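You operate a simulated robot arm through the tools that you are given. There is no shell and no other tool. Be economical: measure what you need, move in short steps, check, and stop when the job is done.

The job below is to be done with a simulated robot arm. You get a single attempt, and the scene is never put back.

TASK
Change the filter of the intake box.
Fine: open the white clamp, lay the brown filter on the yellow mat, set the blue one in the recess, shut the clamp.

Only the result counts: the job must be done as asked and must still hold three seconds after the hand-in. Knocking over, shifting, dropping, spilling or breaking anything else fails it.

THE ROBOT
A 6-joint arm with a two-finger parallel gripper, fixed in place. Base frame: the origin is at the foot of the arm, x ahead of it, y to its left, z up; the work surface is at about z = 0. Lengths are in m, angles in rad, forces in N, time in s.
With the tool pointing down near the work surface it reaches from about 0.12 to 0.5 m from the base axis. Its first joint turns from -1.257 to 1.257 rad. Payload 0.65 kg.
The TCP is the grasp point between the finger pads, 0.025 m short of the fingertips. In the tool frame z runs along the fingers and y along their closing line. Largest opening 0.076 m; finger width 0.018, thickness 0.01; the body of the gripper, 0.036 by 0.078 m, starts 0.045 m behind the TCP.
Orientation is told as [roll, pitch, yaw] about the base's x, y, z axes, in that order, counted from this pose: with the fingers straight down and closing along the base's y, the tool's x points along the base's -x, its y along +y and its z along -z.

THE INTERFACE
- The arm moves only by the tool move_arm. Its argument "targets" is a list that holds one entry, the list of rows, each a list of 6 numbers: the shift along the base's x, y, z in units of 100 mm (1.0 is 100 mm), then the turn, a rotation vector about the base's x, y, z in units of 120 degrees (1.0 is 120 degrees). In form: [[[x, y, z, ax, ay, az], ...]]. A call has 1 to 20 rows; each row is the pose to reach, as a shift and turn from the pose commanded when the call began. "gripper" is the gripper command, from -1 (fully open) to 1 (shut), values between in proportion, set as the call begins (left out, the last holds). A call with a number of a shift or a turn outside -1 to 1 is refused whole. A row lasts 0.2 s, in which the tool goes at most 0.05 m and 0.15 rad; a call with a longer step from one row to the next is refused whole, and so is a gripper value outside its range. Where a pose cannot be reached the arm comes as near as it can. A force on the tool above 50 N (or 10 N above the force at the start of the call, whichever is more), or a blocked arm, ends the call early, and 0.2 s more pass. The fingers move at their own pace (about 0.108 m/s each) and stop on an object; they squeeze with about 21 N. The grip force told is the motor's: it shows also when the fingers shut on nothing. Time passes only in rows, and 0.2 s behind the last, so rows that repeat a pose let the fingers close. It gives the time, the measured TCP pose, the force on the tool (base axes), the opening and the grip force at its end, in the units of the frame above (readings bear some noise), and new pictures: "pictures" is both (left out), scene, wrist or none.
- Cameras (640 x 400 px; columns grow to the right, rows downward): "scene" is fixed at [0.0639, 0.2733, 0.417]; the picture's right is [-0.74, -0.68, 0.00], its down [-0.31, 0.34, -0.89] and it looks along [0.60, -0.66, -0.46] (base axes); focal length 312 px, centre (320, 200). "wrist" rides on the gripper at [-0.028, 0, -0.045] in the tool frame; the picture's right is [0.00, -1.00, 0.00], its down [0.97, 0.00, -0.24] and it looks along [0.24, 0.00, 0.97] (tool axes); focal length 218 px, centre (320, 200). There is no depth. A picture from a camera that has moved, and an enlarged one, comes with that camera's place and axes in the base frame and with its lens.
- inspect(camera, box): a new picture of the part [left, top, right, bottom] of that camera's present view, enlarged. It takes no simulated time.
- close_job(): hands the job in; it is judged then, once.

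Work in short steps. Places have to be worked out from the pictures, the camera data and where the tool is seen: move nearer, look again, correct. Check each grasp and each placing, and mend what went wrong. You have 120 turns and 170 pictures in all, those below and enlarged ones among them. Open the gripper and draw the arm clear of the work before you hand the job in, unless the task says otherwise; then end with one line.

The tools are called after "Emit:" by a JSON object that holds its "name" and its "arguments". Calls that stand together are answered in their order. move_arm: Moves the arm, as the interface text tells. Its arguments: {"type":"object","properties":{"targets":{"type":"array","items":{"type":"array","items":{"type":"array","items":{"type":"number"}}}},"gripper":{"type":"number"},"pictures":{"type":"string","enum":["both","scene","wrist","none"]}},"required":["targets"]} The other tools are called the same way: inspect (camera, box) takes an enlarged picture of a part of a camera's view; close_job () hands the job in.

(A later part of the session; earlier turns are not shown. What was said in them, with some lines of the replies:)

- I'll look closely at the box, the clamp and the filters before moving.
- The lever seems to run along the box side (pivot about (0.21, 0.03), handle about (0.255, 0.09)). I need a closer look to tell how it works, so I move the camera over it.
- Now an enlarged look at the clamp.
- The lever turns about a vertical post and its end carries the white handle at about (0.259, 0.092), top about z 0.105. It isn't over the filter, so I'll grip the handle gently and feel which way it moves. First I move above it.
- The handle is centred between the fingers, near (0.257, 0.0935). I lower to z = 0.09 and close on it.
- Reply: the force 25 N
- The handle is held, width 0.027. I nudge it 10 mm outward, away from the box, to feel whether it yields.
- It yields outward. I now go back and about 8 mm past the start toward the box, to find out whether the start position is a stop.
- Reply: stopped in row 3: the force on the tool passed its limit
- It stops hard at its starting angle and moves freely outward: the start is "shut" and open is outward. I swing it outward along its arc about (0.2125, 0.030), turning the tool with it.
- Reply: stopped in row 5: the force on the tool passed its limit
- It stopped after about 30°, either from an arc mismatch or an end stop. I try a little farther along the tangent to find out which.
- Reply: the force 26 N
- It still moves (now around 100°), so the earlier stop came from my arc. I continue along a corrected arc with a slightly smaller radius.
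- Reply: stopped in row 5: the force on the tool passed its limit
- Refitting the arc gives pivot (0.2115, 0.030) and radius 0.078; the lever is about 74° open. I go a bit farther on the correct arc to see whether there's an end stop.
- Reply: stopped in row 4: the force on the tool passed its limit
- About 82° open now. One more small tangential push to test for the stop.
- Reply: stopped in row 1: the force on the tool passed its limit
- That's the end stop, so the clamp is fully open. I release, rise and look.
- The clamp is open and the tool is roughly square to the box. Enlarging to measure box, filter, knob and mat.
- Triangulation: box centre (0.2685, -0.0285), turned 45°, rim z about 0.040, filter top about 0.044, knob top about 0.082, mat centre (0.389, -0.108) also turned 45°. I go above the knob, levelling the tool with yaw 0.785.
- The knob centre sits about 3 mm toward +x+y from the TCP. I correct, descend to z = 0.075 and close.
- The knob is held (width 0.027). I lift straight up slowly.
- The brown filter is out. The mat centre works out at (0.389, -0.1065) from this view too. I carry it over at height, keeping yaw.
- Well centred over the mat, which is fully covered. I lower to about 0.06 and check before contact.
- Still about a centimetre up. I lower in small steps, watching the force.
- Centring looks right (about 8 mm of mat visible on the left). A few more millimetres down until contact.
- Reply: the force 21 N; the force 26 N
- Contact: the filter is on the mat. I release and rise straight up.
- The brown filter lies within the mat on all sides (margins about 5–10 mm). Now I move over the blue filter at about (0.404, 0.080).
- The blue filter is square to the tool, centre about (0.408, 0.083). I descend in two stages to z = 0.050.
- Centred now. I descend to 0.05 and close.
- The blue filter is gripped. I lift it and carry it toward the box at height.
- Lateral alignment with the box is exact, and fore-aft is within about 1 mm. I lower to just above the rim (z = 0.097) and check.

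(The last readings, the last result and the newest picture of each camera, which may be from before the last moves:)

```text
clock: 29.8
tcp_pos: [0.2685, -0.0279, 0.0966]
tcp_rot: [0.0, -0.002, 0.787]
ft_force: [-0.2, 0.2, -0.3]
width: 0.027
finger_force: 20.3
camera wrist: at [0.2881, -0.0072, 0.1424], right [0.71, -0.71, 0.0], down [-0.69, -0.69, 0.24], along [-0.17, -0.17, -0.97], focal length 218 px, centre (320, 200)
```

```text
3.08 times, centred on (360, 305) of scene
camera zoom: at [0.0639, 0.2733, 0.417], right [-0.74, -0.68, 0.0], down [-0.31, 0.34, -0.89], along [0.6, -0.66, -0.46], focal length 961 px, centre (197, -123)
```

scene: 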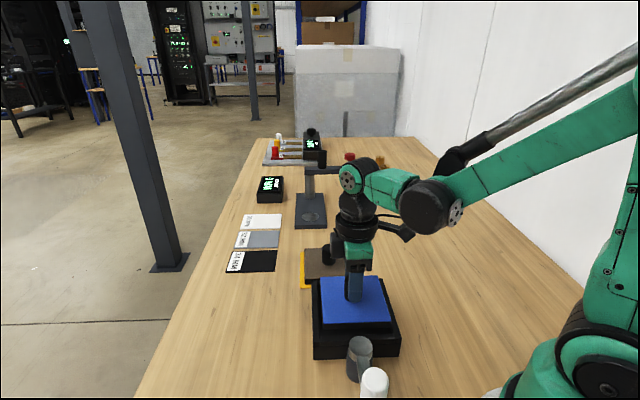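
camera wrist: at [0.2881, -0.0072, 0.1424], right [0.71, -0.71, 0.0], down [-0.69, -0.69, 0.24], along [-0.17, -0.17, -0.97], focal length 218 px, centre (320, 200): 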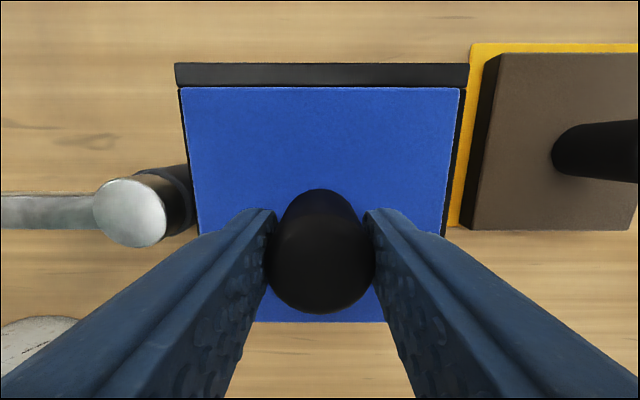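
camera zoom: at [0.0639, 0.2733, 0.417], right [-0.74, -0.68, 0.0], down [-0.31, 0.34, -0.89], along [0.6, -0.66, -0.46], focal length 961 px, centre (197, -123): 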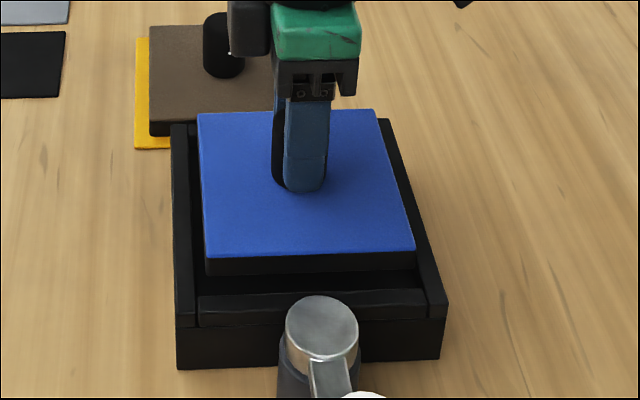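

Aligned to better than 1 mm. I lower it in small steps into the recess.

Emit:
{"name": "move_arm", "arguments": {"targets": [[[0.005, -0.005, -0.04, 0, 0, 0], [0.005, -0.005, -0.08, 0, 0, 0], [0.005, -0.005, -0.11, 0, 0, 0], [0.005, -0.005, -0.14, 0, 0, 0]]], "pictures": "wrist"}}

Emit:
{"name": "inspect", "arguments": {"camera": "scene", "box": [280, 240, 440, 370]}}

```text
clock: 30.8
tcp_pos: [0.2694, -0.0283, 0.0832]
tcp_rot: [0.001, 0.0, 0.787]
ft_force: [0.0, 0.5, -0.9]
width: 0.0269
finger_force: 20.9
camera wrist: at [0.2886, -0.0078, 0.1285], right [0.71, -0.71, 0.0], down [-0.69, -0.69, 0.24], along [-0.17, -0.17, -0.97], focal length 218 px, centre (320, 200)
```

wrist: 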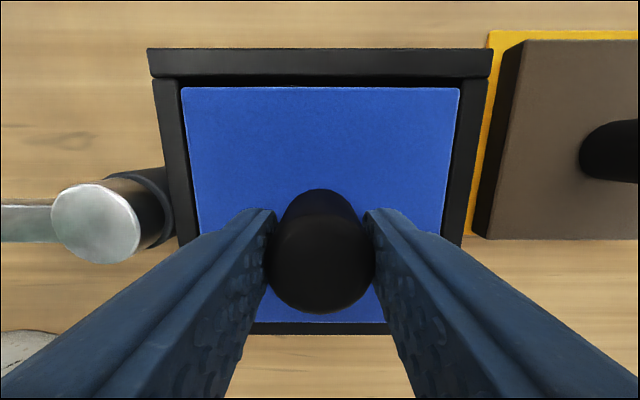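

```text
3.08 times, centred on (360, 305) of scene
camera zoom: at [0.0639, 0.2733, 0.417], right [-0.74, -0.68, 0.0], down [-0.31, 0.34, -0.89], along [0.6, -0.66, -0.46], focal length 961 px, centre (197, -123)
```

zoom: 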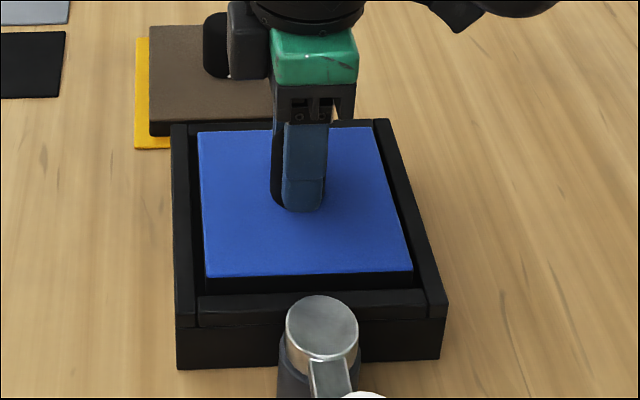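

It's entering freely. I continue down in small steps until it touches the floor.

Emit:
{"name": "move_arm", "arguments": {"targets": [[[0, 0, -0.02, 0, 0, 0], [0, 0, -0.04, 0, 0, 0], [0, 0, -0.05, 0, 0, 0]]], "pictures": "none"}}

Emit:
{"name": "move_arm", "arguments": {"targets": [[[0, 0, -0.02, 0, 0, 0], [0, 0, -0.02, 0, 0, 0]]], "pictures": "none"}}

```text
clock: 31.6
tcp_pos: [0.2689, -0.0278, 0.0785]
tcp_rot: [0.001, 0.002, 0.788]
ft_force: [-3.4, 3.6, 27.4]
width: 0.0273
finger_force: 21.4
```

```text
clock: 32.2
tcp_pos: [0.2689, -0.0277, 0.0754]
tcp_rot: [0.0, 0.001, 0.787]
ft_force: [-0.3, 3.6, 15.8]
width: 0.0271
finger_force: 21.3
```

Contact came at the expected seated height (about 0.078). I release and rise to inspect.

Emit:
{"name": "move_arm", "arguments": {"targets": [[[0, 0, 0.015, 0, 0, 0], [0, 0, 0.015, 0, 0, 0], [0, 0, 0.015, 0, 0, 0]]], "gripper": -1, "pictures": "none"}}

Emit:
{"name": "move_arm", "arguments": {"targets": [[[0, 0, 0.2, 0, 0, 0], [0, 0, 0.5, 0, 0, 0], [0, 0, 0.8, 0, 0, 0], [0, 0, 0.8, 0, 0, 0]]], "pictures": "wrist"}}

Emit:
{"name": "inspect", "arguments": {"camera": "scene", "box": [280, 220, 440, 390]}}

```text
clock: 33.0
tcp_pos: [0.2684, -0.0286, 0.0781]
tcp_rot: [-0.001, 0.001, 0.788]
ft_force: [0.0, -0.3, -1.0]
width: 0.0762
finger_force: 0.0
```

```text
clock: 34.0
tcp_pos: [0.2693, -0.0282, 0.1574]
tcp_rot: [-0.001, 0.001, 0.788]
ft_force: [-0.6, -0.2, 0.6]
width: 0.0759
finger_force: 0.0
camera wrist: at [0.2883, -0.0082, 0.2032], right [0.71, -0.71, 0.0], down [-0.69, -0.69, 0.24], along [-0.17, -0.17, -0.97], focal length 218 px, centre (320, 200)
```

wrist: 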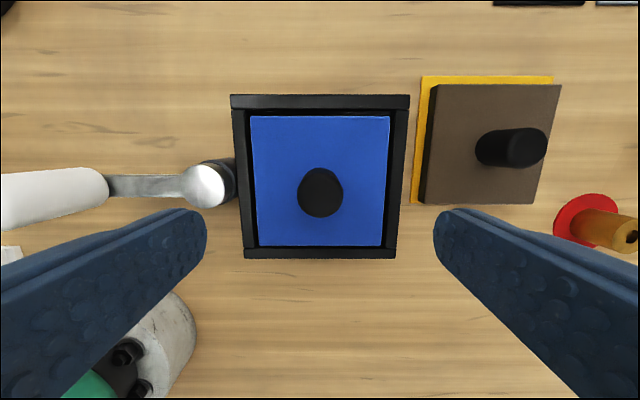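

```text
2.35 times, centred on (360, 305) of scene
camera zoom: at [0.0639, 0.2733, 0.417], right [-0.74, -0.68, 0.0], down [-0.31, 0.34, -0.89], along [0.6, -0.66, -0.46], focal length 735 px, centre (226, -47)
```

zoom: 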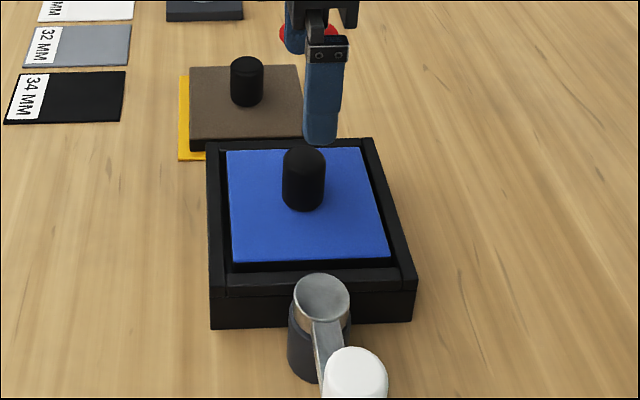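

The blue filter sits level in the recess. Now I go back above the handle at (0.156, 0.083), turning to the yaw I released it at.

Emit:
{"name": "move_arm", "arguments": {"targets": [[[-0.1, 0.1, 0, 0, 0, 0.05], [-0.3, 0.3, 0, 0, 0, 0.1], [-0.5, 0.5, 0, 0, 0, 0.15], [-0.7, 0.7, 0, 0, 0, 0.2], [-0.9, 0.9, 0, 0, 0, 0.24], [-0.9, 0.9, 0, 0, 0, 0.24]]]}}

```text
clock: 35.4
tcp_pos: [0.1787, 0.0624, 0.1574]
tcp_rot: [0.001, -0.002, 1.292]
ft_force: [0.5, 0.2, 0.8]
width: 0.0762
finger_force: 0.3
camera wrist: at [0.1859, 0.0894, 0.2022], right [0.96, -0.28, 0.0], down [-0.27, -0.93, 0.24], along [-0.07, -0.23, -0.97], focal length 218 px, centre (320, 200)
```

scene: 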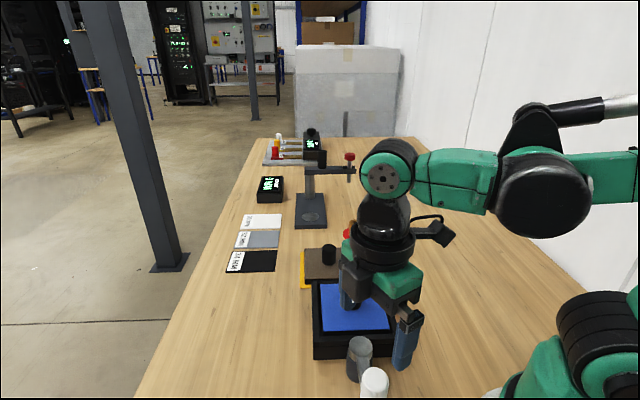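
wrist: 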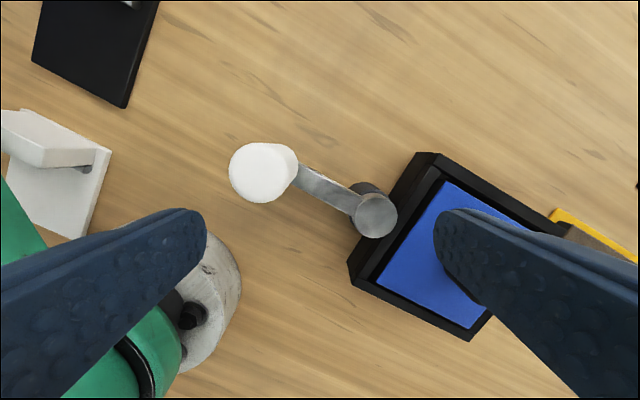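

The handle is still at about (0.157, 0.084). I move over it, then descend and close.

Emit:
{"name": "move_arm", "arguments": {"targets": [[[-0.12, 0.12, 0, 0, 0, 0.01], [-0.222, 0.216, 0, 0, 0, 0.02], [-0.222, 0.216, -0.02, 0, 0, 0.02]]], "pictures": "wrist"}}

```text
clock: 36.2
tcp_pos: [0.1565, 0.0832, 0.1558]
tcp_rot: [-0.001, 0.0, 1.331]
ft_force: [0.0, 0.0, -0.4]
width: 0.0762
finger_force: 0.2
camera wrist: at [0.1628, 0.1108, 0.2002], right [0.97, -0.24, 0.0], down [-0.23, -0.94, 0.24], along [-0.06, -0.23, -0.97], focal length 218 px, centre (320, 200)
```

wrist: 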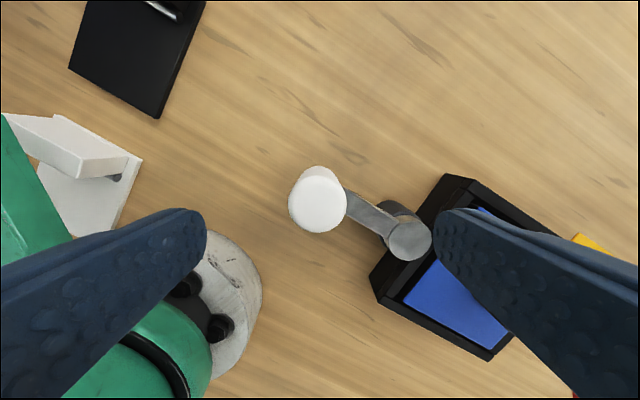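

Centred over the handle. I descend to 0.092 and close.

Emit:
{"name": "move_arm", "arguments": {"targets": [[[0, 0, -0.3, 0, 0, 0], [0, 0, -0.64, 0, 0, 0], [0, 0, -0.64, 0, 0, 0]]], "pictures": "none"}}

Emit:
{"name": "move_arm", "arguments": {"targets": [[[0, 0, 0, 0, 0, 0], [0, 0, 0, 0, 0, 0], [0, 0, 0, 0, 0, 0]]], "gripper": 1, "pictures": "wrist"}}

```text
clock: 37.0
tcp_pos: [0.1563, 0.0828, 0.0915]
tcp_rot: [0.0, 0.001, 1.332]
ft_force: [0.1, 0.3, -0.4]
width: 0.0759
finger_force: 0.1
```

```text
clock: 37.8
tcp_pos: [0.1553, 0.0841, 0.0907]
tcp_rot: [0.005, -0.001, 1.334]
ft_force: [-30.1, 24.4, -0.9]
width: 0.0271
finger_force: 42.3
camera wrist: at [0.1622, 0.1114, 0.1366], right [0.97, -0.24, 0.0], down [-0.23, -0.94, 0.24], along [-0.06, -0.23, -0.97], focal length 218 px, centre (320, 200)
```

wrist: 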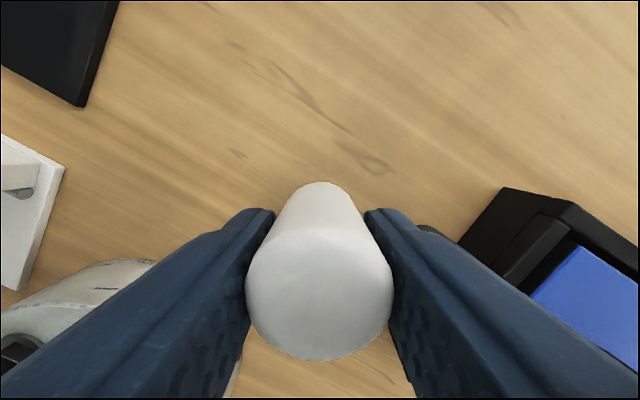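

The handle is held; the side load says the handle's true radius is slightly larger. I relieve that, then swing back along the arc with radius about 0.0787.

Emit:
{"name": "move_arm", "arguments": {"targets": [[[-0.008, 0.01, 0, 0, 0, 0], [0.06, 0.077, 0, 0, 0, -0.05], [0.144, 0.136, 0, 0, 0, -0.1], [0.235, 0.184, 0, 0, 0, -0.15], [0.331, 0.22, 0, 0, 0, -0.2], [0.432, 0.242, 0, 0, 0, -0.25], [0.534, 0.252, 0, 0, 0, -0.3], [0.637, 0.248, 0, 0, 0, -0.35], [0.739, 0.23, 0, 0, 0, -0.4], [0.837, 0.2, 0, 0, 0, -0.45]]]}}

```text
clock: 40.0
tcp_pos: [0.2396, 0.1032, 0.0923]
tcp_rot: [-0.002, 0.001, 0.388]
ft_force: [-12.5, -21.5, 4.4]
width: 0.0266
finger_force: 42.5
camera wrist: at [0.2662, 0.1137, 0.1369], right [0.38, -0.93, 0.0], down [-0.9, -0.37, 0.24], along [-0.22, -0.09, -0.97], focal length 218 px, centre (320, 200)
```

scene: 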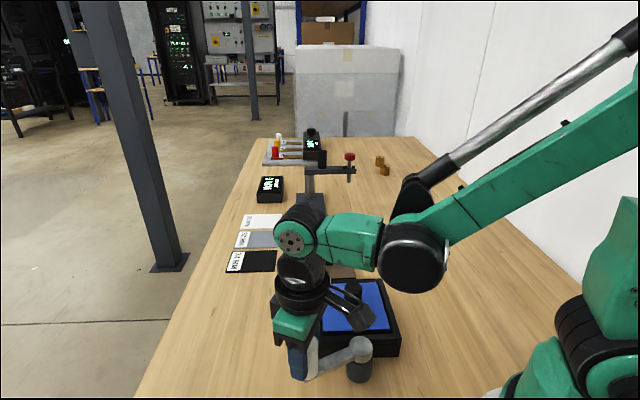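
wrist: 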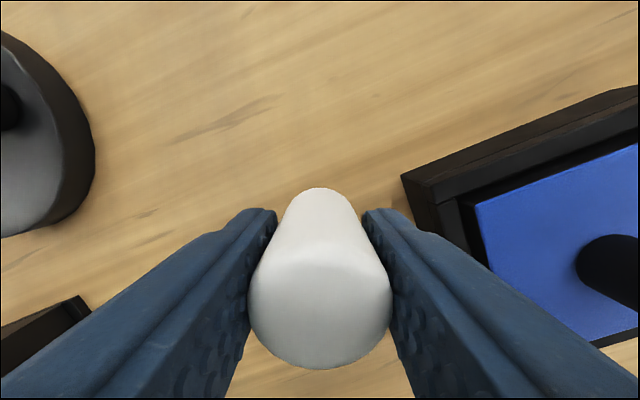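

Smooth swing; about 15° remain. I continue to the shut stop near (0.258, 0.0928) with a slight over-push.

Emit:
{"name": "move_arm", "arguments": {"targets": [[[0.048, -0.03, 0, 0, 0, -0.03], [0.094, -0.055, 0, 0, 0, -0.06], [0.141, -0.083, 0, 0, 0, -0.09], [0.181, -0.11, 0, 0, 0, -0.12], [0.204, -0.127, 0, 0, 0, -0.13], [0.204, -0.127, 0, 0, 0, -0.13]]]}}

```text
clock: 41.2
tcp_pos: [0.2575, 0.094, 0.0908]
tcp_rot: [0.009, 0.01, 0.129]
ft_force: [-9.2, 5.6, 5.9]
width: 0.0267
finger_force: 41.5
stopped in row 6: the force on the tool passed its limit (the readings are from after the stop); the commanded pose is now the measured one
camera wrist: at [0.2856, 0.0972, 0.1363], right [0.13, -0.99, -0.01], down [-0.96, -0.13, 0.25], along [-0.25, -0.02, -0.97], focal length 218 px, centre (320, 200)
```

scene: 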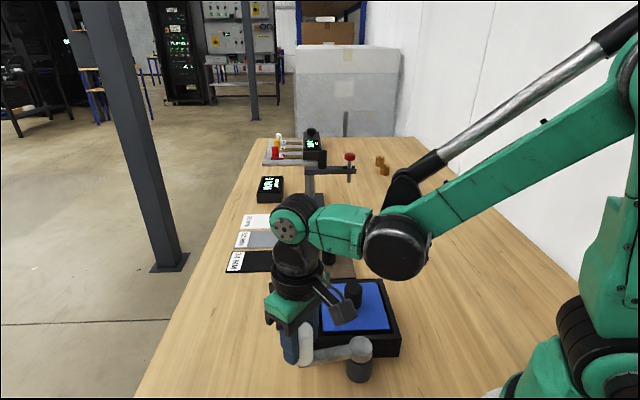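
wrist: 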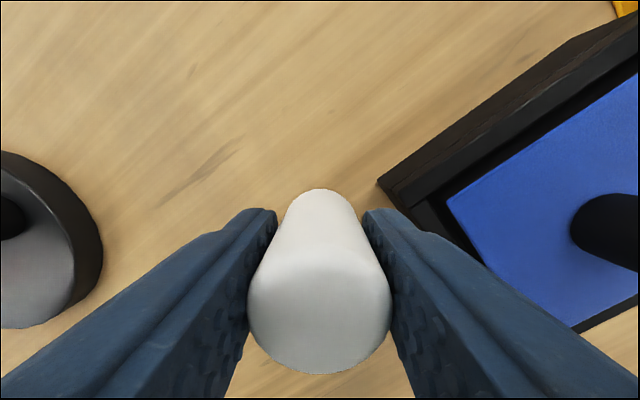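

It hit the shut stop at the starting position. I release, rise straight up and compare with the first pictures.

Emit:
{"name": "move_arm", "arguments": {"targets": [[[0, 0, 0, 0, 0, 0], [0, 0, 0, 0, 0, 0], [0, 0, 0, 0, 0, 0]]], "gripper": -1, "pictures": "none"}}

Emit:
{"name": "move_arm", "arguments": {"targets": [[[0, 0, 0.3, 0, 0, 0], [0, 0, 0.6, 0, 0, 0], [0.2, -0.2, 0.9, 0, 0, 0], [0.5, -0.5, 1.0, 0, 0, 0], [0.6, -0.7, 1.0, 0, 0, 0], [0.6, -0.7, 1.0, 0, 0, 0]]]}}

Emit:
{"name": "inspect", "arguments": {"camera": "scene", "box": [190, 240, 430, 390]}}

```text
clock: 42.0
tcp_pos: [0.2582, 0.0932, 0.0917]
tcp_rot: [0.009, 0.007, 0.125]
ft_force: [0.6, -0.3, -0.2]
width: 0.0759
finger_force: 0.1
```

```text
clock: 43.4
tcp_pos: [0.319, 0.0225, 0.1921]
tcp_rot: [0.009, 0.009, 0.126]
ft_force: [0.0, 0.3, -0.3]
width: 0.0761
finger_force: 0.1
camera wrist: at [0.3459, 0.0269, 0.237], right [0.13, -0.99, -0.01], down [-0.96, -0.12, 0.25], along [-0.25, -0.02, -0.97], focal length 218 px, centre (320, 200)
```

scene: 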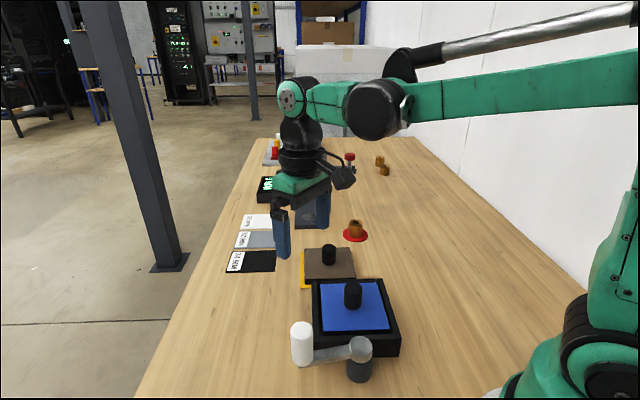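
wrist: 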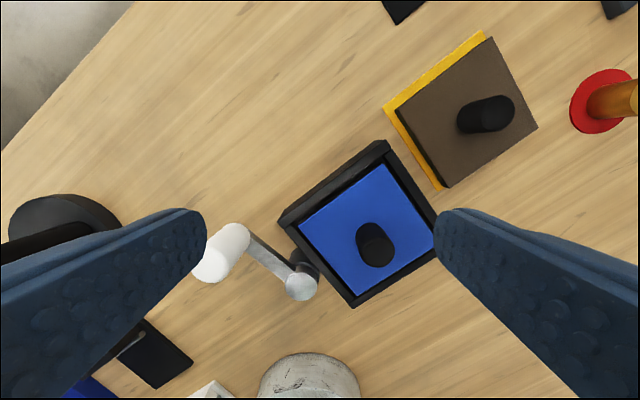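

```text
2.67 times, centred on (310, 315) of scene
camera zoom: at [0.0639, 0.2733, 0.417], right [-0.74, -0.68, 0.0], down [-0.31, 0.34, -0.89], along [0.6, -0.66, -0.46], focal length 833 px, centre (347, -107)
```

zoom: 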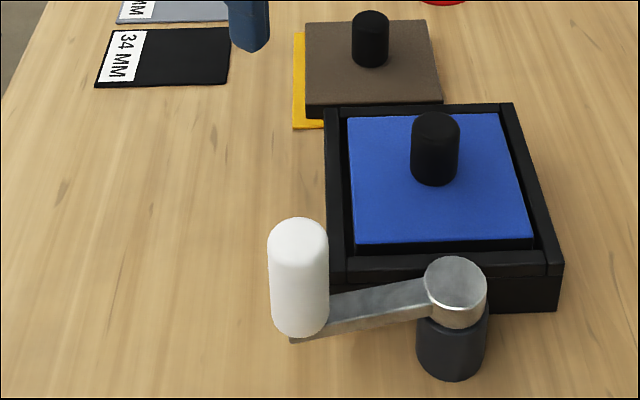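

The lever is exactly where it started (shut), the blue filter is flat in the recess, the brown one lies on the mat, and the arm is clear with its gripper open. I hand in.

Emit:
{"name": "close_job", "arguments": {}}

```text
The job is handed in.
```

The filter change is done and handed in: the blue filter sits in the recess with the clamp shut, the brown filter lies on the yellow mat, and the arm is clear with its gripper open.
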